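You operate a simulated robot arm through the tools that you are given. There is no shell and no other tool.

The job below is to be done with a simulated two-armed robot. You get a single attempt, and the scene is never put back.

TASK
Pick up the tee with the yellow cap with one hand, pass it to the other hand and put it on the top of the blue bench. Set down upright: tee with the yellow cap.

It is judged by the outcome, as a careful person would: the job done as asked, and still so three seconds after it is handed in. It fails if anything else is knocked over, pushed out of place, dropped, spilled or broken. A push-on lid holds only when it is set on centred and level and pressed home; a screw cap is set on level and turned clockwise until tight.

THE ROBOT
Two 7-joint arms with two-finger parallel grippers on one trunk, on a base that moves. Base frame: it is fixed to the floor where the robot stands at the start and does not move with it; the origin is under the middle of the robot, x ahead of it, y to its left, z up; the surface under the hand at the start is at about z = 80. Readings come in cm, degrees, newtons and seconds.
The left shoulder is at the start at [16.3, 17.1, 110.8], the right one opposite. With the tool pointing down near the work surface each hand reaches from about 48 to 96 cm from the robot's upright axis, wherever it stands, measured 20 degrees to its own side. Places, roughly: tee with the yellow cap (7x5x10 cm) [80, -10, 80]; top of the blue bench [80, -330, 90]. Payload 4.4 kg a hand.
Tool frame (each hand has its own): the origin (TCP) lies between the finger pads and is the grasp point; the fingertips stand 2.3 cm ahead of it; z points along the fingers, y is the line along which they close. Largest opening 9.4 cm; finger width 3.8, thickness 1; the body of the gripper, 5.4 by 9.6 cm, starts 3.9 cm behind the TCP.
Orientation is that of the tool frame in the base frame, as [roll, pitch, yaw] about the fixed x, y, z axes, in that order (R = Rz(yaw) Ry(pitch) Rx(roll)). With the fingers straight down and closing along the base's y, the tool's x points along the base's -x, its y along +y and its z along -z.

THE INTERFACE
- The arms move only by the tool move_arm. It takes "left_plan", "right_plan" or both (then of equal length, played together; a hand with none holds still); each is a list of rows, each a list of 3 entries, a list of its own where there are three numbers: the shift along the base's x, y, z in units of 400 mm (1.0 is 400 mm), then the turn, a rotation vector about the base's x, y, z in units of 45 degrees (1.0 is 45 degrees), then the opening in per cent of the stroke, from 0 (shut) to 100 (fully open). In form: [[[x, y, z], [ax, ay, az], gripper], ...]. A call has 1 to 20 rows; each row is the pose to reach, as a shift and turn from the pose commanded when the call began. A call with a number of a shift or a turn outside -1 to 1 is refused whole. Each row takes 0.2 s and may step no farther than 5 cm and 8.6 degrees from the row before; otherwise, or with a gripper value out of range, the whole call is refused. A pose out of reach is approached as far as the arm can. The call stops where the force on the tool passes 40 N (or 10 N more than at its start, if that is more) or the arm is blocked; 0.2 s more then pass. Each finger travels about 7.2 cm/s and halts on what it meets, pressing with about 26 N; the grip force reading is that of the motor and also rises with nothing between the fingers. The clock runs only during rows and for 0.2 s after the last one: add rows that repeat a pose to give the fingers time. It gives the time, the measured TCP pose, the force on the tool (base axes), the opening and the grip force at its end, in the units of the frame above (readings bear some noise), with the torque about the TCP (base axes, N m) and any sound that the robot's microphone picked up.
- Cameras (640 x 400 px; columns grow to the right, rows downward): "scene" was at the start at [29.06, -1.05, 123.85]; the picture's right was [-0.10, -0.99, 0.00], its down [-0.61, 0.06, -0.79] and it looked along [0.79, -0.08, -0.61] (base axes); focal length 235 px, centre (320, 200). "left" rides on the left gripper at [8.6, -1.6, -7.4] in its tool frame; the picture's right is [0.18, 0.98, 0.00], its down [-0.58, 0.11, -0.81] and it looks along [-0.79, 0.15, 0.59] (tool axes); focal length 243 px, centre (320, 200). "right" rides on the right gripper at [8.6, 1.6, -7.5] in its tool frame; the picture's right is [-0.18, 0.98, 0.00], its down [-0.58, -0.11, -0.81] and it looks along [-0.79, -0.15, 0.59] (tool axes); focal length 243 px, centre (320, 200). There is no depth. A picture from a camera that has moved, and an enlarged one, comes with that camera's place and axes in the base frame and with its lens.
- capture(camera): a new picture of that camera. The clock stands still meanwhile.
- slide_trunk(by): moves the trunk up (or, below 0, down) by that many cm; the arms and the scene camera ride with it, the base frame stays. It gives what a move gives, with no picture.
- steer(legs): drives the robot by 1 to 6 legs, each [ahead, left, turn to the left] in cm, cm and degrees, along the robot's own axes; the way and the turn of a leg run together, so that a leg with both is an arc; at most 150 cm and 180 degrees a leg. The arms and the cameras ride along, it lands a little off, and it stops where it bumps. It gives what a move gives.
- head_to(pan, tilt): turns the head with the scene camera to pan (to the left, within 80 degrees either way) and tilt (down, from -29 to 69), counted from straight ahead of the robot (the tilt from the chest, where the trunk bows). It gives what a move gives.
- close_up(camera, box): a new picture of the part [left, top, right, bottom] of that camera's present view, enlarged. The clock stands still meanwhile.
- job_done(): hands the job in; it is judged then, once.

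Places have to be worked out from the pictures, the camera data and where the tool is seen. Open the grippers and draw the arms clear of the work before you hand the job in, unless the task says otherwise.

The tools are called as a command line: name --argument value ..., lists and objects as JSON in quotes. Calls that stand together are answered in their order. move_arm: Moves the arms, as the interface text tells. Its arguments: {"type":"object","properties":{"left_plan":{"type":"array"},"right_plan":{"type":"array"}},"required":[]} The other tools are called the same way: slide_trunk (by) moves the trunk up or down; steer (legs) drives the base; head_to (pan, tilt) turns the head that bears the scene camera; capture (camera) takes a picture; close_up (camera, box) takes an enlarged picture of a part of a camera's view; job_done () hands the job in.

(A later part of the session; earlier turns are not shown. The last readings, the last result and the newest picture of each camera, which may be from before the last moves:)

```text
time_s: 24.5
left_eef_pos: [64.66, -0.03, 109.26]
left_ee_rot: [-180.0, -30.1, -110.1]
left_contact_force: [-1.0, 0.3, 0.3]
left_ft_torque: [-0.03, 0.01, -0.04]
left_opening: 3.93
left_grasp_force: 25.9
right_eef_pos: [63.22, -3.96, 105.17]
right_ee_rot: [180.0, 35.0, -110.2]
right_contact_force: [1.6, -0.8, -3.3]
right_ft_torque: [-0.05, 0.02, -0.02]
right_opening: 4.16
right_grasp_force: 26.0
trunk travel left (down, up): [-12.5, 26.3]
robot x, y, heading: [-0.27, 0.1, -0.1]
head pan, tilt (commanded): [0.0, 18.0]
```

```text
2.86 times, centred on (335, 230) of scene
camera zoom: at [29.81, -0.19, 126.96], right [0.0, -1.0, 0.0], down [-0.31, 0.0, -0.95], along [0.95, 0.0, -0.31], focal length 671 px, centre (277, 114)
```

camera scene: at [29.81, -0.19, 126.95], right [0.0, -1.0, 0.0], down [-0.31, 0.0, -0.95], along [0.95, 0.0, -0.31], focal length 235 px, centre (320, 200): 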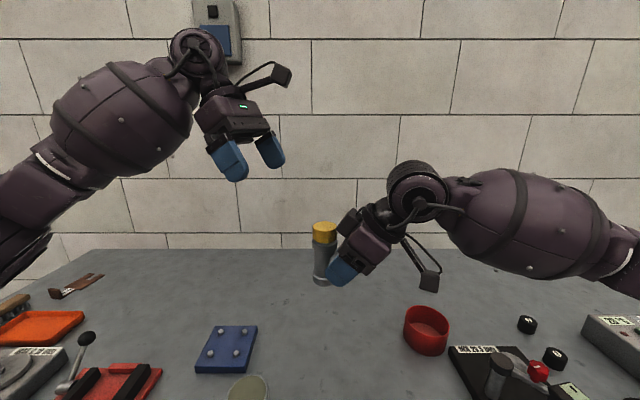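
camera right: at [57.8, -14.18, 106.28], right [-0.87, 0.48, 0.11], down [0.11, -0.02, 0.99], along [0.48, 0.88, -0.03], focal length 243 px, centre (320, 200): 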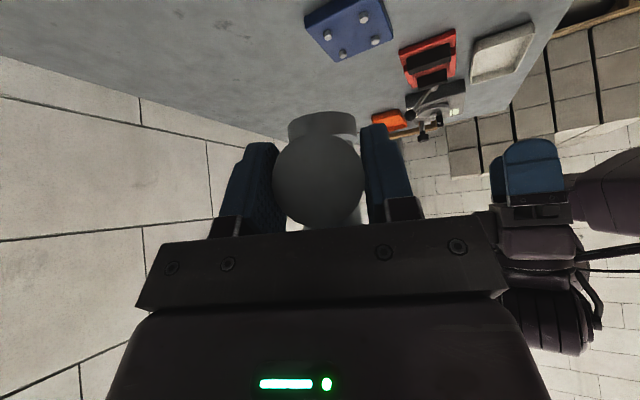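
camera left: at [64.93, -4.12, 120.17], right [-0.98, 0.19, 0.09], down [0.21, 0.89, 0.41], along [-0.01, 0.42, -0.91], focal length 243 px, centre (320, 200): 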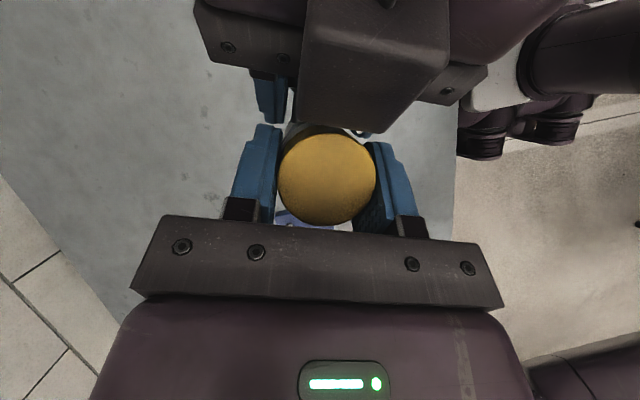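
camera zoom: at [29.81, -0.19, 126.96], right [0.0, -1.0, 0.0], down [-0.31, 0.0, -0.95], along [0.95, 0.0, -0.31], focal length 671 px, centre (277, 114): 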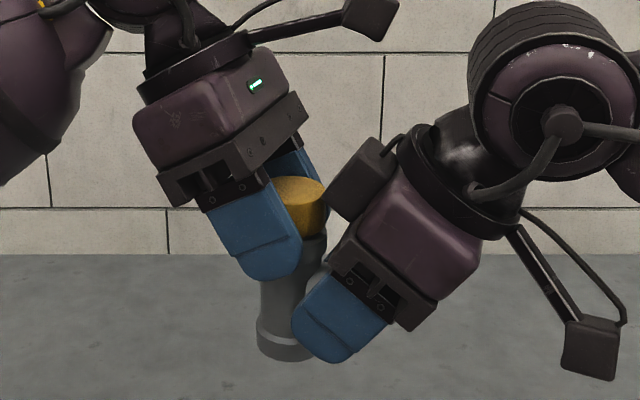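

The left now grips the collar (3.93 cm opening, 26 N) while the right still holds. I open the right gripper gradually so the left takes the weight.

move_arm --right_plan '[[[0, 0, 0], [0, 0, 0], 44], [[0, 0, 0], [0, 0, 0], 50], [[0, 0, 0], [0, 0, 0], 65], [[0, 0, 0], [0, 0, 0], 85], [[0, 0, 0], [0, 0, 0], 100], [[0, 0, 0], [0, 0, 0], 100]]'

capture --camera "left"

close_up --camera "scene" --box '[270, 160, 400, 300]'

```text
time_s: 25.9
left_eef_pos: [64.65, -0.17, 109.4]
left_ee_rot: [179.9, -30.0, -110.0]
left_contact_force: [-0.4, 0.8, -1.0]
left_ft_torque: [0.03, 0.02, -0.02]
left_opening: 3.98
left_grasp_force: 26.0
right_eef_pos: [63.27, -3.84, 105.33]
right_ee_rot: [180.0, 34.9, -110.3]
right_contact_force: [-1.1, 0.2, 0.6]
right_ft_torque: [0.01, 0.0, -0.02]
right_opening: 9.39
right_grasp_force: 0.1
trunk travel left (down, up): [-12.5, 26.3]
robot x, y, heading: [-0.47, -0.12, -0.1]
head pan, tilt (commanded): [0.0, 18.0]
```

```text
taken
camera left: at [64.93, -4.12, 120.17], right [-0.98, 0.19, 0.09], down [0.21, 0.89, 0.41], along [-0.01, 0.42, -0.91], focal length 243 px, centre (320, 200)
```

left: 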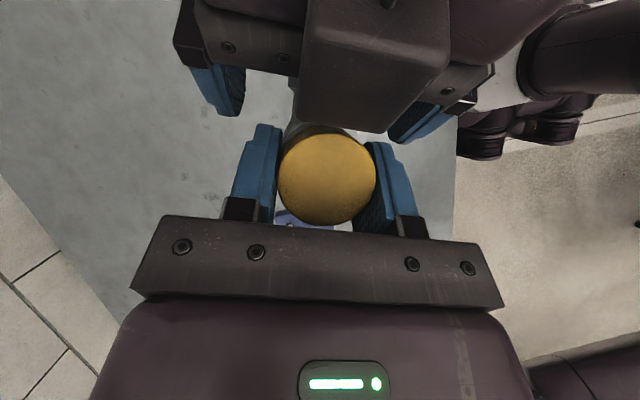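

```text
2.86 times, centred on (335, 230) of scene
camera zoom: at [29.81, -0.19, 126.96], right [0.0, -1.0, 0.0], down [-0.31, 0.0, -0.95], along [0.95, 0.0, -0.31], focal length 671 px, centre (277, 114)
```

zoom: 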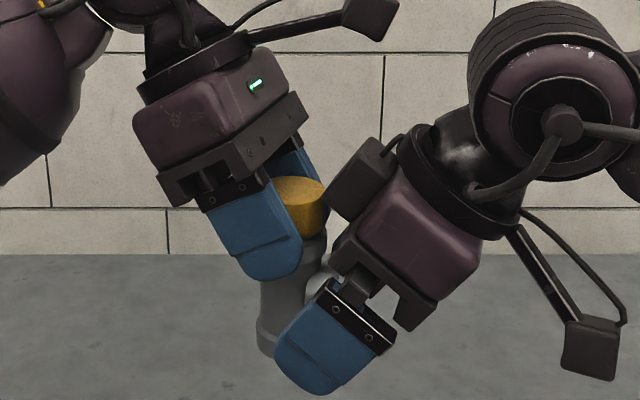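

The right fingers are open and the tee stays put in the left hand. I retreat the right hand a little along its own axis and watch how it moves and what the left hand feels.

move_arm --right_plan '[[[-0.0025, -0.0067, 0.0102], [0, 0, 0], 100], [[-0.005, -0.0135, 0.0205], [0, 0, 0], 100], [[-0.005, -0.0135, 0.0205], [0, 0, 0], 100]]'

close_up --camera "scene" --box '[270, 160, 400, 300]'

```text
time_s: 26.7
left_eef_pos: [64.63, -0.15, 109.32]
left_ee_rot: [180.0, -30.0, -110.1]
left_contact_force: [-0.2, 0.1, -0.7]
left_ft_torque: [0.03, -0.04, -0.01]
left_opening: 3.97
left_grasp_force: 25.5
right_eef_pos: [62.94, -4.38, 105.95]
right_ee_rot: [-180.0, 35.0, -110.3]
right_contact_force: [0.8, 0.6, -0.7]
right_ft_torque: [0.01, 0.01, 0.01]
right_opening: 9.41
right_grasp_force: 0.1
trunk travel left (down, up): [-12.5, 26.3]
robot x, y, heading: [-0.16, 0.05, -0.2]
head pan, tilt (commanded): [0.0, 18.0]
```

```text
2.86 times, centred on (335, 230) of scene
camera zoom: at [29.82, -0.19, 126.96], right [0.0, -1.0, 0.0], down [-0.31, 0.0, -0.95], along [0.95, 0.0, -0.31], focal length 671 px, centre (277, 114)
```

zoom: 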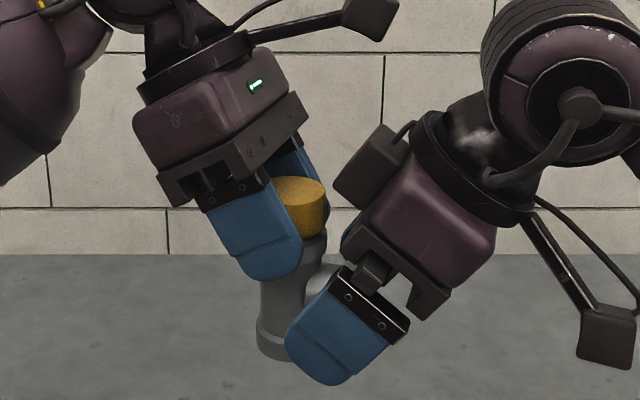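

The right hand moves back cleanly from where it really was. I withdraw it further, about 14 cm along its axis, and re-read the left hand's load.

move_arm --right_plan '[[[-0.0075, -0.02, 0.0307], [0, 0, 0], 100], [[-0.015, -0.0404, 0.0614], [0, 0, 0], 100], [[-0.025, -0.0674, 0.102], [0, 0, 0], 100], [[-0.037, -0.101, 0.154], [0, 0, 0], 100], [[-0.05, -0.135, 0.205], [0, 0, 0], 100], [[-0.064, -0.17, 0.26], [0, 0, 0], 100], [[-0.064, -0.17, 0.26], [0, 0, 0], 100]]'

capture --camera "scene"

close_up --camera "scene" --box '[270, 160, 400, 300]'

capture --camera "right"

```text
time_s: 28.3
left_eef_pos: [64.7, -0.14, 109.4]
left_ee_rot: [180.0, -29.9, -110.0]
left_contact_force: [-0.4, 0.2, -0.3]
left_ft_torque: [0.07, 0.0, -0.01]
left_opening: 3.96
left_grasp_force: 26.1
right_eef_pos: [60.57, -11.28, 116.41]
right_ee_rot: [179.9, 34.9, -110.3]
right_contact_force: [0.7, 0.5, 0.6]
right_ft_torque: [0.01, -0.01, 0.0]
right_opening: 9.36
right_grasp_force: 0.1
trunk travel left (down, up): [-12.5, 26.3]
robot x, y, heading: [0.17, -0.21, -0.2]
head pan, tilt (commanded): [0.0, 18.0]
```

```text
taken
camera scene: at [29.85, -0.18, 126.95], right [0.0, -1.0, 0.0], down [-0.31, 0.0, -0.95], along [0.95, 0.0, -0.31], focal length 235 px, centre (320, 200)
```

scene: 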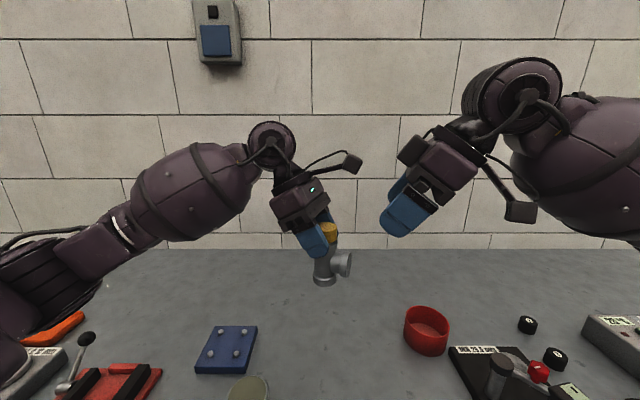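

```text
2.86 times, centred on (335, 230) of scene
camera zoom: at [29.85, -0.18, 126.95], right [0.0, -1.0, 0.0], down [-0.31, 0.0, -0.95], along [0.95, 0.0, -0.31], focal length 671 px, centre (277, 114)
```

zoom: 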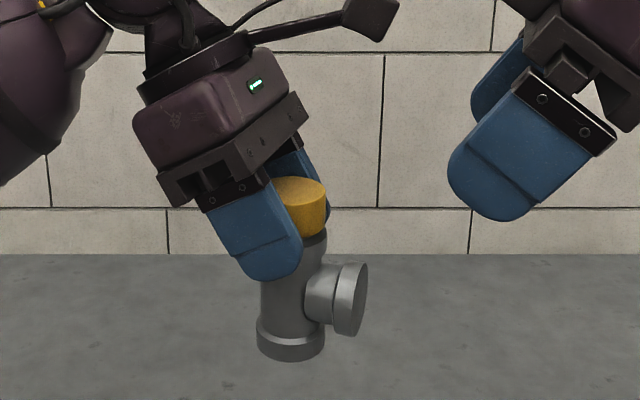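

```text
taken
camera right: at [55.11, -21.52, 117.45], right [-0.87, 0.48, 0.11], down [0.11, -0.02, 0.99], along [0.48, 0.88, -0.03], focal length 243 px, centre (320, 200)
```

right: 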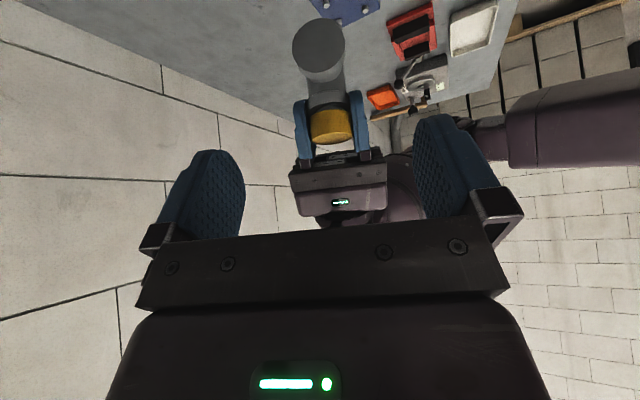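

The left hand now holds the tee upright by its collar and the right hand is clear, so the pass is done. I raise the trunk so both arms clear everything on the table, then look round the floor at the right and left before driving.

slide_trunk --by 18

head_to --pan -80 --tilt 35

capture --camera "scene"

head_to --pan 80 --tilt 35

capture --camera "scene"

```text
time_s: 30.3
left_eef_pos: [64.68, -0.12, 127.24]
left_ee_rot: [180.0, -30.1, -109.9]
left_contact_force: [0.0, 1.0, -4.6]
left_ft_torque: [0.07, 0.02, 0.01]
left_opening: 3.95
left_grasp_force: 26.2
right_eef_pos: [44.86, -11.42, 152.21]
right_ee_rot: [-151.7, 39.9, -93.1]
right_contact_force: [-0.1, -0.6, -0.4]
right_ft_torque: [0.05, -0.02, -0.02]
right_opening: 9.41
right_grasp_force: 0.1
trunk travel left (down, up): [-30.5, 8.3]
robot x, y, heading: [0.12, -0.03, -0.1]
head pan, tilt (commanded): [0.0, 18.0]
```

```text
time_s: 31.9
left_eef_pos: [64.65, -0.23, 127.48]
left_ee_rot: [-179.9, -30.0, -110.0]
left_contact_force: [0.0, 0.3, -4.7]
left_ft_torque: [0.07, -0.01, -0.03]
left_opening: 3.97
left_grasp_force: 26.1
right_eef_pos: [44.75, -11.34, 152.24]
right_ee_rot: [-151.7, 39.9, -93.2]
right_contact_force: [0.0, 0.6, 0.4]
right_ft_torque: [-0.02, 0.0, 0.02]
right_opening: 9.42
right_grasp_force: 0.1
trunk travel left (down, up): [-30.5, 8.3]
robot x, y, heading: [-0.29, -0.03, 0.1]
head pan, tilt (commanded): [-80.0, 35.0]
```

```text
taken
camera scene: at [8.03, -8.86, 144.12], right [-0.98, -0.17, 0.0], down [-0.1, 0.56, -0.82], along [0.14, -0.81, -0.57], focal length 235 px, centre (320, 200)
```

scene: 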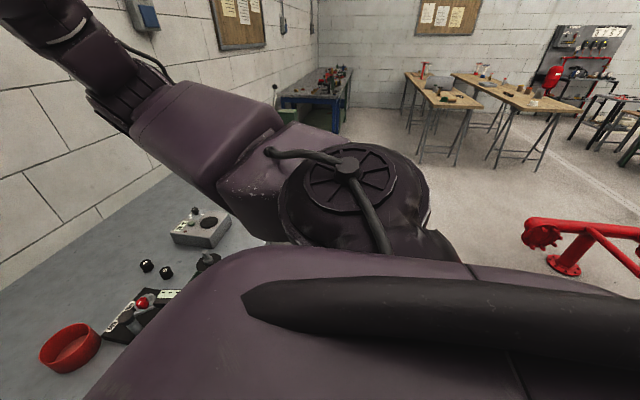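

```text
time_s: 34.3
left_eef_pos: [64.58, -0.1, 127.48]
left_ee_rot: [-180.0, -29.9, -109.9]
left_contact_force: [0.5, -0.1, -3.9]
left_ft_torque: [0.02, -0.02, 0.0]
left_opening: 3.94
left_grasp_force: 25.8
right_eef_pos: [44.7, -11.41, 152.28]
right_ee_rot: [-151.7, 39.8, -93.1]
right_contact_force: [0.4, 0.2, 0.2]
right_ft_torque: [0.02, -0.01, 0.0]
right_opening: 9.41
right_grasp_force: 0.1
trunk travel left (down, up): [-30.5, 8.3]
robot x, y, heading: [0.02, 0.22, -0.2]
head pan, tilt (commanded): [80.0, 35.0]
```

```text
taken
camera scene: at [8.03, 8.48, 144.12], right [0.98, -0.17, 0.0], down [-0.1, -0.56, -0.82], along [0.14, 0.81, -0.57], focal length 235 px, centre (320, 200)
```

scene: 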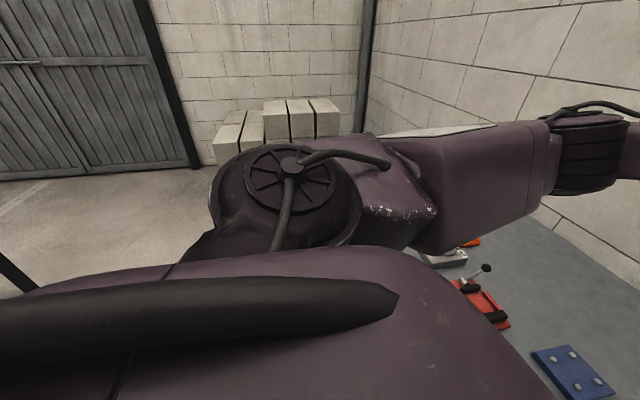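

The left hand carries the tee's 4.6 N weight and rose straight up; the right hand swung up and back with the torso. I look straight ahead to see how both arms stand before driving.

head_to --pan 0 --tilt 25

capture --camera "scene"

capture --camera "right"

capture --camera "left"

```text
time_s: 35.9
left_eef_pos: [64.66, -0.05, 127.33]
left_ee_rot: [-179.9, -30.1, -110.0]
left_contact_force: [-0.1, -0.5, -4.0]
left_ft_torque: [0.07, -0.03, 0.0]
left_opening: 3.95
left_grasp_force: 25.3
right_eef_pos: [44.74, -11.32, 152.23]
right_ee_rot: [-151.6, 39.8, -93.1]
right_contact_force: [-0.4, 0.2, 0.1]
right_ft_torque: [0.0, -0.03, 0.0]
right_opening: 9.42
right_grasp_force: 0.0
trunk travel left (down, up): [-30.5, 8.3]
robot x, y, heading: [0.48, 0.13, -0.1]
head pan, tilt (commanded): [0.0, 25.0]
```

```text
taken
camera scene: at [15.71, -0.18, 145.7], right [0.0, -1.0, 0.0], down [-0.42, 0.0, -0.91], along [0.91, 0.0, -0.42], focal length 235 px, centre (320, 200)
```

scene: 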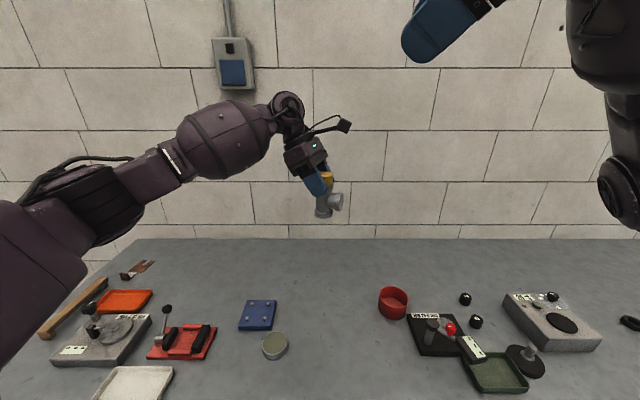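

```text
taken
camera right: at [39.25, -21.52, 151.08], right [-0.84, 0.49, -0.24], down [-0.29, -0.03, 0.96], along [0.46, 0.87, 0.16], focal length 243 px, centre (320, 200)
```

right: 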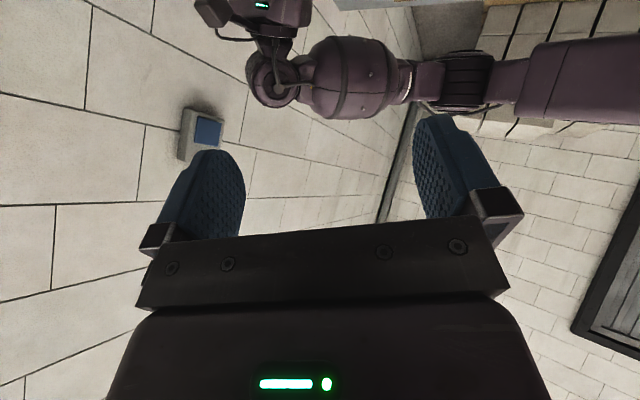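

```text
taken
camera left: at [64.88, -4.11, 138.18], right [-0.98, 0.19, 0.09], down [0.21, 0.89, 0.41], along [-0.01, 0.42, -0.91], focal length 243 px, centre (320, 200)
```

left: 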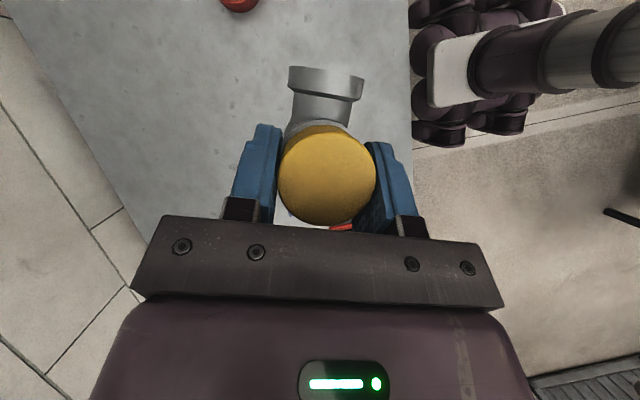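

The tee hangs upright in the left hand, clear of everything. I back the robot away from the table by 35 cm.

steer --legs '[[-35, 0, 0]]'

head_to --pan -78 --tilt 25

capture --camera "scene"

```text
time_s: 38.1
left_eef_pos: [30.02, -0.17, 127.39]
left_ee_rot: [179.9, -30.0, -110.1]
left_contact_force: [0.0, 0.7, -0.3]
left_ft_torque: [0.07, -0.01, 0.02]
left_opening: 3.98
left_grasp_force: 26.0
right_eef_pos: [10.05, -11.34, 152.2]
right_ee_rot: [-151.6, 39.9, -93.1]
right_contact_force: [-0.3, -0.1, 0.1]
right_ft_torque: [-0.02, 0.01, -0.03]
right_opening: 9.4
right_grasp_force: 0.1
trunk travel left (down, up): [-30.5, 8.3]
robot x, y, heading: [-34.89, 0.08, 0.2]
head pan, tilt (commanded): [0.0, 25.0]
```

```text
time_s: 39.6
left_eef_pos: [29.95, -0.15, 127.42]
left_ee_rot: [179.9, -30.0, -110.0]
left_contact_force: [0.1, -0.5, -0.8]
left_ft_torque: [0.01, -0.07, -0.03]
left_opening: 3.98
left_grasp_force: 26.2
right_eef_pos: [10.29, -11.29, 152.32]
right_ee_rot: [-151.8, 39.8, -93.2]
right_contact_force: [0.7, 0.6, 0.0]
right_ft_torque: [-0.02, 0.02, 0.0]
right_opening: 9.4
right_grasp_force: 0.1
trunk travel left (down, up): [-30.5, 8.3]
robot x, y, heading: [-34.61, 0.03, 0.2]
head pan, tilt (commanded): [-78.0, 25.0]
```

```text
taken
camera scene: at [-26.21, -9.19, 145.7], right [-0.98, -0.21, 0.0], down [-0.09, 0.41, -0.91], along [0.19, -0.89, -0.42], focal length 235 px, centre (320, 200)
```

scene: 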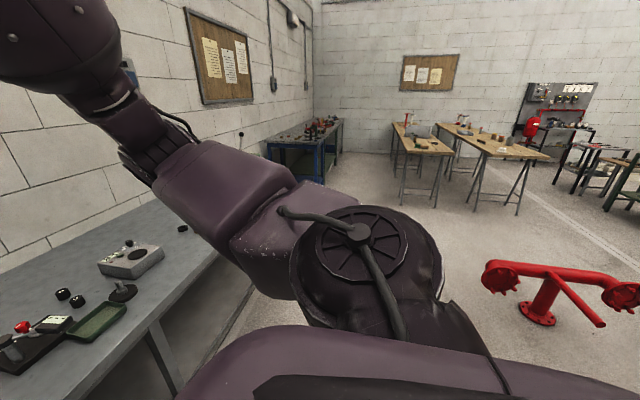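

The way along the tables is open; the red floor fixture stays at about x = -104 or farther back. I zoom in on the blue bench, then drive right.

close_up --camera "scene" --box '[255, 105, 355, 190]'

steer --legs '[[0, -120, 0]]'

capture --camera "scene"

```text
4.71 times, centred on (305, 148) of scene
camera zoom: at [-26.21, -9.19, 145.7], right [-0.98, -0.21, 0.0], down [-0.09, 0.41, -0.91], along [0.19, -0.89, -0.42], focal length 1105 px, centre (391, 447)
```

zoom: 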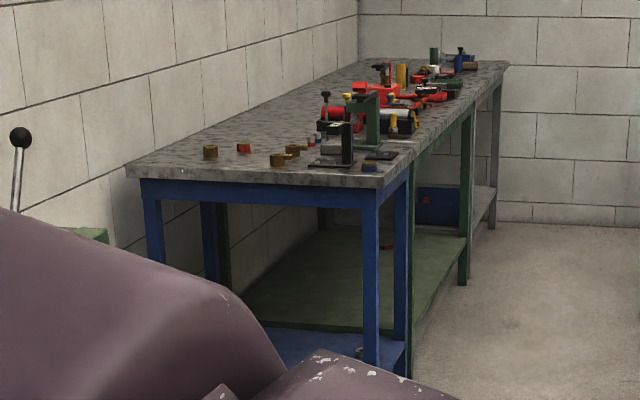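

```text
time_s: 50.5
left_eef_pos: [29.9, -120.86, 127.39]
left_ee_rot: [179.9, -29.9, -110.0]
left_contact_force: [0.1, 0.0, -1.1]
left_ft_torque: [0.03, -0.03, -0.01]
left_opening: 3.97
left_grasp_force: 26.0
right_eef_pos: [10.07, -132.01, 152.32]
right_ee_rot: [-151.7, 39.9, -93.1]
right_contact_force: [0.5, 0.3, 0.0]
right_ft_torque: [-0.02, -0.01, 0.01]
right_opening: 9.41
right_grasp_force: 0.0
trunk travel left (down, up): [-30.5, 8.3]
robot x, y, heading: [-34.65, -120.9, -0.0]
head pan, tilt (commanded): [-78.0, 25.0]
```

```text
taken
camera scene: at [-26.29, -129.87, 145.7], right [-0.98, -0.21, 0.0], down [-0.09, 0.41, -0.91], along [0.19, -0.89, -0.42], focal length 235 px, centre (320, 200)
```

scene: 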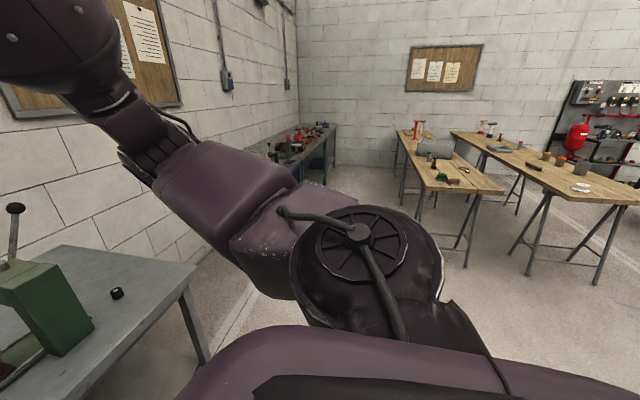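

Benches with blue, green and grey legs stand in a row, so I must find exactly where the blue one ends. I drive another 90 cm right and look.

steer --legs '[[0, -90, 0]]'

head_to --pan -55 --tilt 25

capture --camera "scene"

```text
time_s: 58.7
left_eef_pos: [29.74, -210.99, 127.33]
left_ee_rot: [179.8, -29.9, -110.0]
left_contact_force: [0.0, -0.4, -0.6]
left_ft_torque: [0.06, 0.0, -0.02]
left_opening: 3.97
left_grasp_force: 25.9
right_eef_pos: [9.91, -222.12, 152.33]
right_ee_rot: [-151.7, 40.0, -93.1]
right_contact_force: [0.0, 0.9, 0.2]
right_ft_torque: [0.0, 0.0, -0.03]
right_opening: 9.37
right_grasp_force: 0.0
trunk travel left (down, up): [-30.5, 8.3]
robot x, y, heading: [-35.02, -210.73, -0.2]
head pan, tilt (commanded): [-78.0, 25.0]
```

```text
time_s: 59.6
left_eef_pos: [29.71, -210.99, 127.38]
left_ee_rot: [179.9, -30.0, -109.9]
left_contact_force: [-0.1, -0.2, -0.4]
left_ft_torque: [0.05, -0.01, 0.0]
left_opening: 3.96
left_grasp_force: 26.2
right_eef_pos: [9.97, -222.15, 152.3]
right_ee_rot: [-151.7, 39.9, -93.2]
right_contact_force: [0.0, 0.4, 0.0]
right_ft_torque: [0.01, 0.0, 0.01]
right_opening: 9.43
right_grasp_force: 0.0
trunk travel left (down, up): [-30.5, 8.3]
robot x, y, heading: [-34.89, -210.53, -0.4]
head pan, tilt (commanded): [-55.0, 25.0]
```

```text
taken
camera scene: at [-23.03, -218.55, 145.7], right [-0.82, -0.57, 0.0], down [-0.24, 0.35, -0.91], along [0.52, -0.74, -0.42], focal length 235 px, centre (320, 200)
```

scene: 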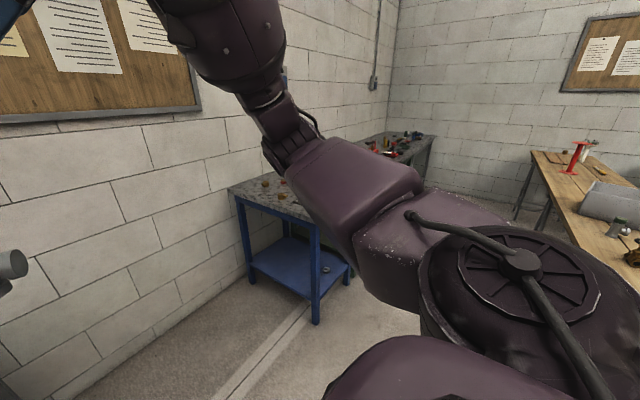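

With the bench top at about z = 85, the blue bench spans roughly x 37–111, y -305 to -366, matching the given centre; loose parts lie on it. I drive 60 cm further right and look at the bench from there.

steer --legs '[[0, -60, 0]]'

head_to --pan -25 --tilt 25

capture --camera "scene"

```text
time_s: 65.3
left_eef_pos: [29.71, -270.35, 127.36]
left_ee_rot: [179.9, -29.9, -110.1]
left_contact_force: [-0.1, 0.9, -0.1]
left_ft_torque: [0.04, 0.02, -0.01]
left_opening: 3.96
left_grasp_force: 26.3
right_eef_pos: [9.89, -281.6, 152.19]
right_ee_rot: [-151.8, 39.9, -93.2]
right_contact_force: [-0.8, 0.2, 0.5]
right_ft_torque: [-0.01, -0.01, 0.01]
right_opening: 9.41
right_grasp_force: 0.1
trunk travel left (down, up): [-30.5, 8.3]
robot x, y, heading: [-34.95, -269.68, -0.1]
head pan, tilt (commanded): [-55.0, 25.0]
```

```text
time_s: 66.2
left_eef_pos: [29.79, -270.38, 127.33]
left_ee_rot: [179.9, -30.0, -110.1]
left_contact_force: [-0.1, -0.1, -0.4]
left_ft_torque: [0.08, -0.02, -0.02]
left_opening: 3.95
left_grasp_force: 25.9
right_eef_pos: [9.93, -281.61, 152.36]
right_ee_rot: [-151.7, 39.9, -93.2]
right_contact_force: [-0.7, 0.3, 0.0]
right_ft_torque: [-0.02, -0.01, 0.03]
right_opening: 9.39
right_grasp_force: 0.0
trunk travel left (down, up): [-30.5, 8.3]
robot x, y, heading: [-34.63, -270.25, 0.0]
head pan, tilt (commanded): [-25.0, 25.0]
```

```text
taken
camera scene: at [-20.02, -274.32, 145.7], right [-0.42, -0.91, 0.0], down [-0.38, 0.18, -0.91], along [0.82, -0.38, -0.42], focal length 235 px, centre (320, 200)
```

scene: 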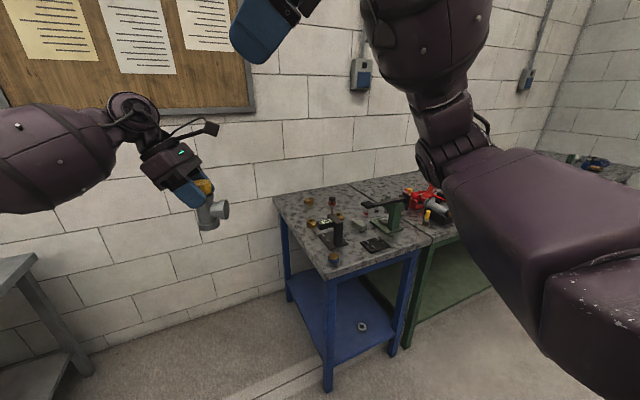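

Now the whole blue bench is in view. I zoom in on its top to locate the parts lying on it and the free space.

close_up --camera "scene" --box '[265, 170, 450, 290]'

close_up --camera "scene" --box '[150, 130, 250, 250]'

```text
3.33 times, centred on (358, 230) of scene
camera zoom: at [-20.02, -274.32, 145.7], right [-0.42, -0.91, 0.0], down [-0.38, 0.18, -0.91], along [0.82, -0.38, -0.42], focal length 783 px, centre (195, 100)
```

zoom: 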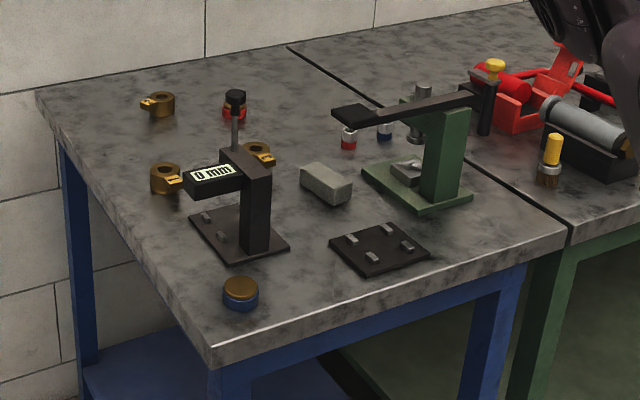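

```text
3.33 times, centred on (200, 190) of scene
camera zoom: at [-20.02, -274.32, 145.7], right [-0.42, -0.91, 0.0], down [-0.38, 0.18, -0.91], along [0.82, -0.38, -0.42], focal length 783 px, centre (720, 233)
```

zoom: 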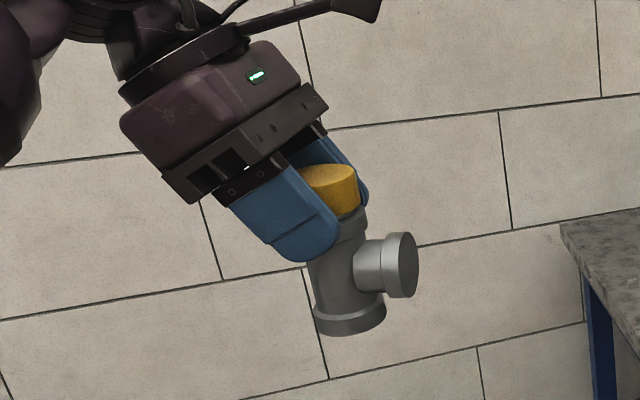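

The bench top is at z ≈ 85.8 and spans x 38–113, y -303 to -358; a clear spot with at least 11 cm to every part is around (79, -319), between the four brass and red fittings. I move forward 30 cm, then 48 cm right, with the tee passing well above everything.

steer --legs '[[30, 0, 0], [0, -48, 0]]'

head_to --pan 0 --tilt 40

capture --camera "scene"

capture --camera "left"

```text
time_s: 72.6
left_eef_pos: [59.97, -318.39, 127.44]
left_ee_rot: [179.9, -30.0, -109.9]
left_contact_force: [-0.4, -0.8, -4.0]
left_ft_torque: [0.05, -0.02, 0.0]
left_opening: 3.93
left_grasp_force: 26.0
right_eef_pos: [40.11, -329.57, 152.24]
right_ee_rot: [-151.7, 40.0, -93.1]
right_contact_force: [0.6, -0.2, 0.3]
right_ft_torque: [0.02, -0.01, 0.0]
right_opening: 9.39
right_grasp_force: 0.1
trunk travel left (down, up): [-30.5, 8.3]
robot x, y, heading: [-4.96, -318.38, 0.0]
head pan, tilt (commanded): [-25.0, 25.0]
```

```text
time_s: 73.5
left_eef_pos: [59.94, -318.3, 127.26]
left_ee_rot: [179.8, -30.1, -110.0]
left_contact_force: [0.4, -0.3, -4.4]
left_ft_torque: [0.03, -0.02, 0.02]
left_opening: 3.95
left_grasp_force: 25.9
right_eef_pos: [40.14, -329.61, 152.3]
right_ee_rot: [-151.7, 39.9, -93.1]
right_contact_force: [0.1, 0.0, -0.2]
right_ft_torque: [0.01, 0.01, 0.0]
right_opening: 9.39
right_grasp_force: 0.1
trunk travel left (down, up): [-30.5, 8.3]
robot x, y, heading: [-4.42, -318.0, 0.2]
head pan, tilt (commanded): [0.0, 40.0]
```

```text
taken
camera scene: at [10.33, -318.46, 143.37], right [0.0, -1.0, 0.0], down [-0.64, 0.0, -0.77], along [0.77, 0.0, -0.64], focal length 235 px, centre (320, 200)
```

scene: 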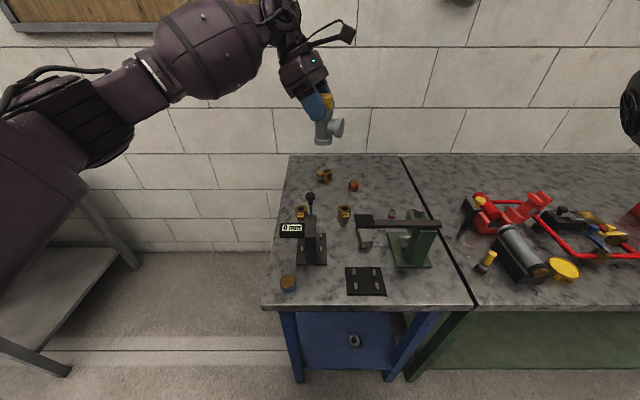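

```text
taken
camera left: at [60.23, -322.36, 138.13], right [-0.98, 0.19, 0.09], down [0.21, 0.89, 0.41], along [-0.01, 0.42, -0.91], focal length 243 px, centre (320, 200)
```

left: 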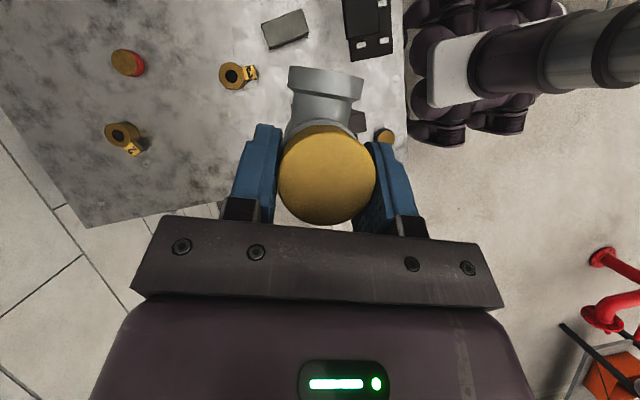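

I am squarely in front of the blue bench. I zoom in on the top to fix the free spot exactly.

close_up --camera "scene" --box '[260, 145, 450, 310]'

close_up --camera "scene" --box '[270, 30, 370, 170]'

```text
2.42 times, centred on (355, 228) of scene
camera zoom: at [10.33, -318.46, 143.37], right [0.0, -1.0, 0.0], down [-0.64, 0.0, -0.77], along [0.77, 0.0, -0.64], focal length 569 px, centre (235, 133)
```

zoom: 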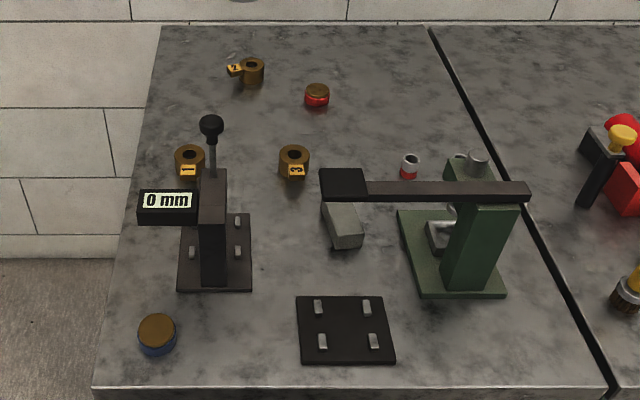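

```text
2.86 times, centred on (320, 100) of scene
camera zoom: at [10.33, -318.46, 143.37], right [0.0, -1.0, 0.0], down [-0.64, 0.0, -0.77], along [0.77, 0.0, -0.64], focal length 671 px, centre (320, 486)
```

zoom: 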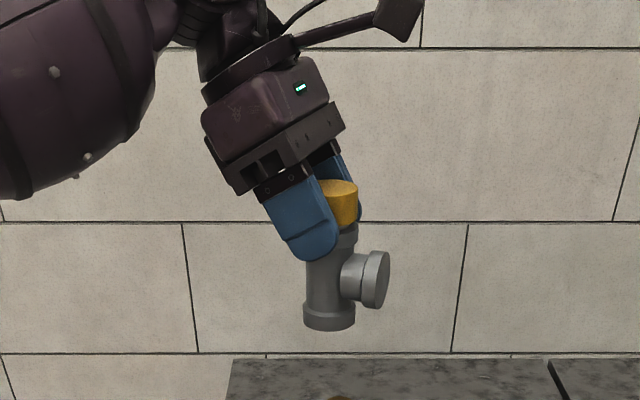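

The spot at (79.5, -319.5) is clear by about 12 cm all round. Before lowering anything I bring the right arm from its awkward pose to a neutral tool-down pose off to the right, in two half turns.

move_arm --right_plan '[[[0.0022, -0.0381, -0.0156], [-0.0107, 0.0701, -0.0996], 100], [[0.0044, -0.0762, -0.0312], [-0.0214, 0.1401, -0.1993], 100], [[0.0066, -0.1144, -0.0469], [-0.0321, 0.2102, -0.2989], 100], [[0.0088, -0.1525, -0.0625], [-0.0428, 0.2803, -0.3985], 100], [[0.0109, -0.1906, -0.0781], [-0.0534, 0.3503, -0.4981], 100], [[0.0131, -0.2287, -0.0938], [-0.0641, 0.4204, -0.5978], 100], [[0.0153, -0.2669, -0.1094], [-0.0748, 0.4904, -0.6974], 100], [[0.0175, -0.305, -0.125], [-0.0855, 0.5605, -0.797], 100], [[0.0175, -0.305, -0.125], [-0.0855, 0.5605, -0.797], 100]]'

capture --camera "scene"

```text
time_s: 75.5
left_eef_pos: [60.01, -318.47, 127.33]
left_ee_rot: [179.9, -30.0, -110.0]
left_contact_force: [0.3, -0.4, -3.5]
left_ft_torque: [0.0, 0.02, 0.04]
left_opening: 3.96
left_grasp_force: 25.9
right_eef_pos: [40.73, -341.78, 147.32]
right_ee_rot: [-175.6, 24.7, -142.6]
right_contact_force: [0.1, 1.1, 0.2]
right_ft_torque: [0.01, 0.0, -0.01]
right_opening: 9.4
right_grasp_force: 0.0
trunk travel left (down, up): [-30.5, 8.3]
robot x, y, heading: [-4.51, -318.55, 0.5]
head pan, tilt (commanded): [0.0, 40.0]
```

```text
taken
camera scene: at [10.34, -318.41, 143.36], right [0.0, -1.0, 0.0], down [-0.64, 0.0, -0.77], along [0.77, 0.0, -0.64], focal length 235 px, centre (320, 200)
```

scene: 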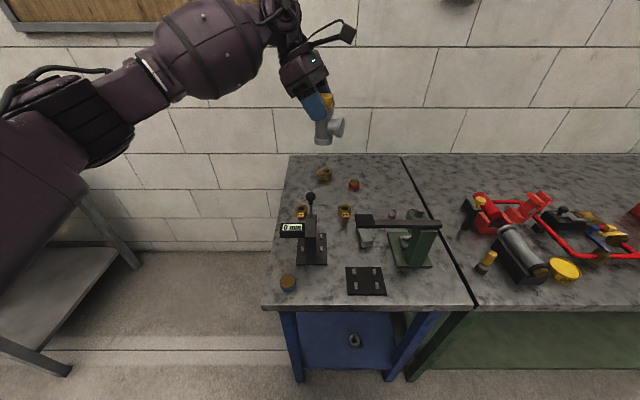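

The first half turn went well; I do the second half the same way.

move_arm --right_plan '[[[0.0022, -0.0381, -0.0156], [-0.0107, 0.0701, -0.0996], 100], [[0.0044, -0.0762, -0.0312], [-0.0214, 0.1401, -0.1993], 100], [[0.0066, -0.1144, -0.0469], [-0.0321, 0.2102, -0.2989], 100], [[0.0088, -0.1525, -0.0625], [-0.0428, 0.2803, -0.3985], 100], [[0.0109, -0.1906, -0.0781], [-0.0534, 0.3503, -0.4981], 100], [[0.0131, -0.2287, -0.0938], [-0.0641, 0.4204, -0.5978], 100], [[0.0153, -0.2669, -0.1094], [-0.0748, 0.4904, -0.6974], 100], [[0.0175, -0.305, -0.125], [-0.0855, 0.5605, -0.797], 100], [[0.0175, -0.305, -0.125], [-0.0855, 0.5605, -0.797], 100]]'

capture --camera "right"

```text
time_s: 77.5
left_eef_pos: [59.99, -318.32, 127.39]
left_ee_rot: [179.9, -30.0, -109.9]
left_contact_force: [0.7, 0.1, -4.2]
left_ft_torque: [0.04, 0.0, 0.0]
left_opening: 3.96
left_grasp_force: 25.9
right_eef_pos: [41.43, -353.97, 142.27]
right_ee_rot: [-179.9, 0.0, 179.8]
right_contact_force: [-0.2, 0.4, 0.1]
right_ft_torque: [0.0, 0.01, 0.01]
right_opening: 9.38
right_grasp_force: 0.1
trunk travel left (down, up): [-30.5, 8.3]
robot x, y, heading: [-4.28, -318.07, -0.0]
head pan, tilt (commanded): [0.0, 40.0]
```

```text
taken
camera right: at [32.83, -352.47, 149.65], right [0.19, 0.98, 0.0], down [0.58, -0.11, 0.81], along [0.79, -0.15, -0.59], focal length 243 px, centre (320, 200)
```

right: 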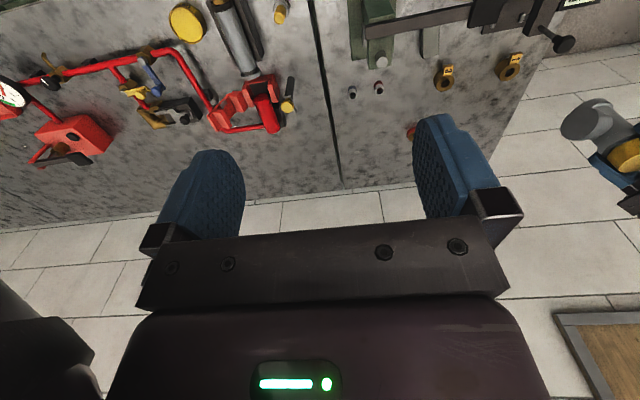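

The right hand is neutral and well away. I drive 19.5 cm forward so the tee comes over the chosen spot with the arm in the pose I know it reaches.

steer --legs '[[19.5, -0.6, 0]]'

capture --camera "scene"

capture --camera "left"

```text
time_s: 79.1
left_eef_pos: [75.5, -318.64, 127.14]
left_ee_rot: [179.7, -29.8, -109.6]
left_contact_force: [-0.9, 0.8, -0.5]
left_ft_torque: [0.05, -0.06, 0.01]
left_opening: 3.98
left_grasp_force: 26.1
right_eef_pos: [57.19, -354.36, 142.28]
right_ee_rot: [-180.0, -0.1, -179.8]
right_contact_force: [-0.3, -0.5, -0.4]
right_ft_torque: [0.0, -0.07, -0.05]
right_opening: 9.42
right_grasp_force: 0.1
trunk travel left (down, up): [-30.5, 8.3]
robot x, y, heading: [11.14, -318.63, 0.3]
head pan, tilt (commanded): [0.0, 40.0]
stopped in leg 1: the robot was blocked; the commanded pose is now the measured one
```

```text
taken
camera scene: at [25.84, -319.0, 143.41], right [0.0, -1.0, 0.0], down [-0.64, 0.0, -0.77], along [0.77, 0.0, -0.64], focal length 235 px, centre (320, 200)
```

scene: 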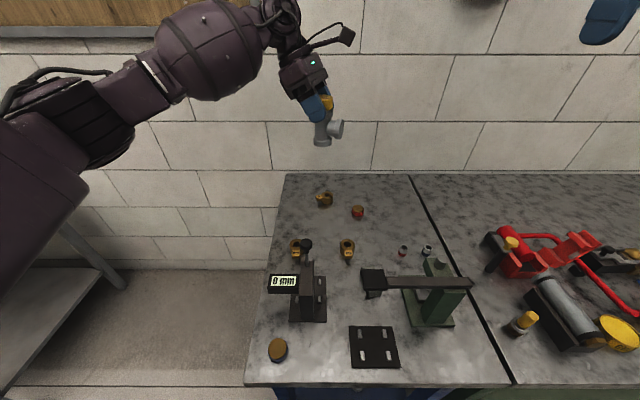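

```text
taken
camera left: at [75.89, -322.65, 137.92], right [-0.98, 0.18, 0.1], down [0.2, 0.89, 0.41], along [-0.01, 0.42, -0.91], focal length 243 px, centre (320, 200)
```

left: 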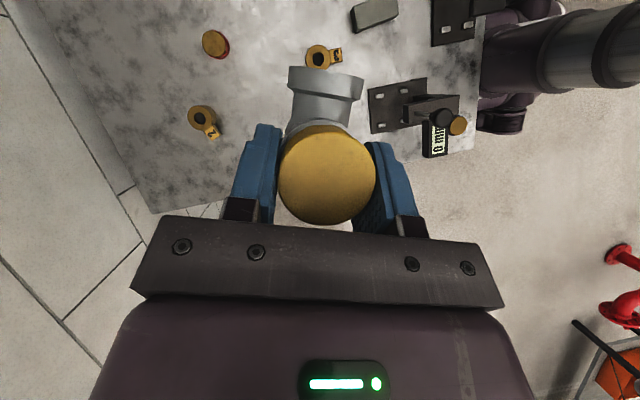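

The base bumped something at the foot of the bench and stopped at x = 11. I check with an enlarged view that the bench and the parts on it have not moved, and back off 4 cm.

close_up --camera "scene" --box '[240, 165, 480, 390]'

steer --legs '[[-4, 0, 0]]'

close_up --camera "scene" --box '[240, 160, 480, 380]'

```text
1.78 times, centred on (360, 278) of scene
camera zoom: at [25.84, -319.0, 143.41], right [0.0, -1.0, 0.0], down [-0.64, 0.0, -0.77], along [0.77, 0.0, -0.64], focal length 418 px, centre (249, 62)
```

zoom: 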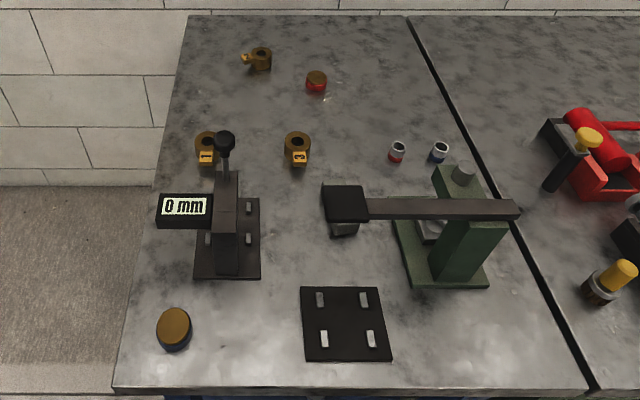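

```text
time_s: 80.0
left_eef_pos: [71.82, -318.68, 127.17]
left_ee_rot: [179.7, -30.0, -109.4]
left_contact_force: [-0.7, 0.1, -2.8]
left_ft_torque: [0.04, -0.03, 0.0]
left_opening: 3.95
left_grasp_force: 26.4
right_eef_pos: [53.49, -354.41, 142.13]
right_ee_rot: [180.0, -0.2, -179.8]
right_contact_force: [0.1, -0.3, 0.5]
right_ft_torque: [0.04, -0.03, -0.03]
right_opening: 9.39
right_grasp_force: 0.1
trunk travel left (down, up): [-30.5, 8.3]
robot x, y, heading: [7.33, -319.07, 0.0]
head pan, tilt (commanded): [0.0, 40.0]
```

```text
1.82 times, centred on (360, 270) of scene
camera zoom: at [22.12, -319.01, 143.37], right [0.0, -1.0, 0.0], down [-0.64, 0.0, -0.77], along [0.77, 0.0, -0.64], focal length 427 px, centre (247, 73)
```

zoom: 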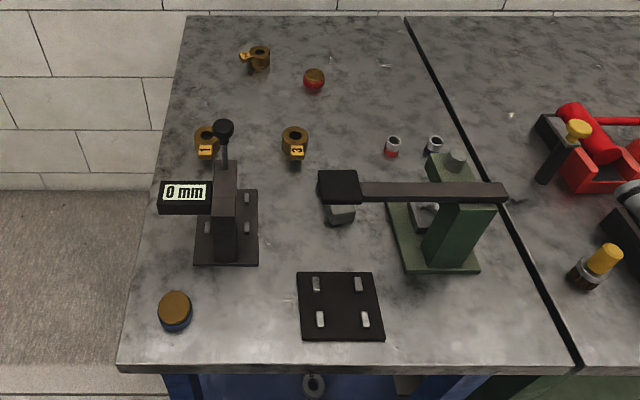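

Everything on the bench stands as before. I now move the left hand 7.9 cm forward at this height so the tee is over the spot, before lowering.

move_arm --left_plan '[[[0.04, -0.002, 0], [0, 0, 0], 0], [[0.08, -0.004, 0], [0, 0, 0], 0], [[0.12, -0.006, 0], [0, 0, 0], 0], [[0.16, -0.008, 0], [0, 0, -0.005], 0], [[0.1975, -0.009, 0], [0, 0, -0.012], 0], [[0.1975, -0.009, 0], [0, 0, -0.012], 0]]'

slide_trunk --by -12

capture --camera "scene"

capture --camera "left"

```text
time_s: 81.3
left_eef_pos: [79.87, -319.01, 127.1]
left_ee_rot: [179.6, -29.9, -110.1]
left_contact_force: [-0.8, 0.3, -4.3]
left_ft_torque: [0.01, -0.06, -0.01]
left_opening: 3.95
left_grasp_force: 25.7
right_eef_pos: [53.63, -354.35, 142.18]
right_ee_rot: [-180.0, -0.2, -179.8]
right_contact_force: [-0.3, -0.4, 0.7]
right_ft_torque: [0.0, -0.02, 0.01]
right_opening: 9.39
right_grasp_force: 0.0
trunk travel left (down, up): [-30.5, 8.3]
robot x, y, heading: [7.22, -318.81, 0.3]
head pan, tilt (commanded): [0.0, 40.0]
```

```text
time_s: 82.8
left_eef_pos: [79.7, -318.98, 115.29]
left_ee_rot: [179.8, -29.8, -110.1]
left_contact_force: [-0.1, -0.2, -2.7]
left_ft_torque: [0.03, -0.02, 0.0]
left_opening: 3.98
left_grasp_force: 26.0
right_eef_pos: [53.34, -354.4, 130.17]
right_ee_rot: [179.9, 0.0, -179.8]
right_contact_force: [-0.2, -0.2, -0.1]
right_ft_torque: [0.0, -0.02, 0.01]
right_opening: 9.41
right_grasp_force: 0.1
trunk travel left (down, up): [-18.5, 20.3]
robot x, y, heading: [7.03, -318.75, 0.2]
head pan, tilt (commanded): [0.0, 40.0]
```

```text
taken
camera scene: at [30.0, -319.01, 130.61], right [0.0, -1.0, 0.0], down [-0.64, 0.0, -0.77], along [0.77, 0.0, -0.64], focal length 235 px, centre (320, 200)
```

scene: 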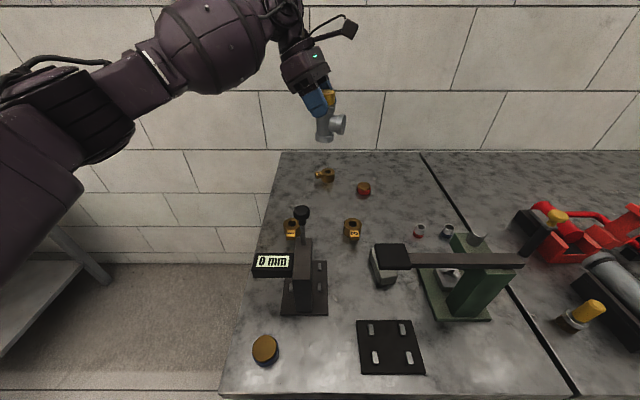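

```text
taken
camera left: at [79.96, -323.07, 126.09], right [-0.98, 0.19, 0.09], down [0.21, 0.89, 0.41], along [-0.01, 0.42, -0.91], focal length 243 px, centre (320, 200)
```

left: 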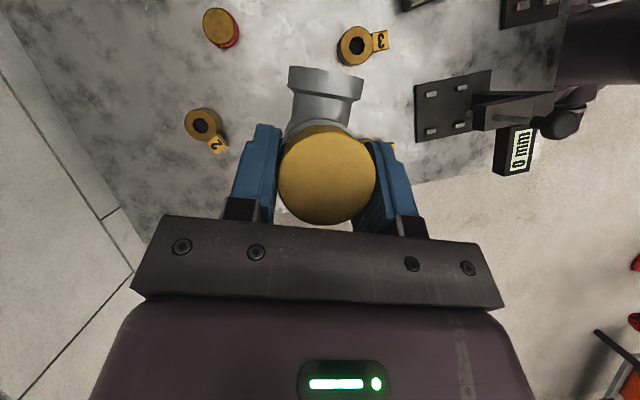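

Both hands came straight down with the trunk. I zoom in to check how upright the tee hangs before the final descent.

close_up --camera "scene" --box '[290, 70, 370, 150]'

capture --camera "right"

```text
5.00 times, centred on (330, 110) of scene
camera zoom: at [30.0, -319.01, 130.61], right [0.0, -1.0, 0.0], down [-0.64, 0.0, -0.77], along [0.77, 0.0, -0.64], focal length 1174 px, centre (270, 650)
```

zoom: 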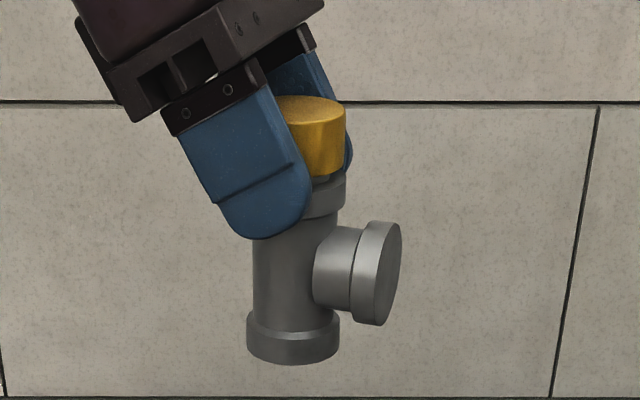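

```text
taken
camera right: at [44.75, -352.97, 137.65], right [0.18, 0.98, 0.0], down [0.58, -0.11, 0.81], along [0.79, -0.15, -0.59], focal length 243 px, centre (320, 200)
```

right: 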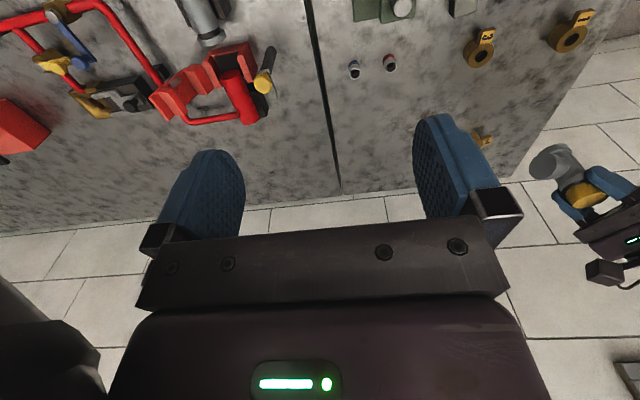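

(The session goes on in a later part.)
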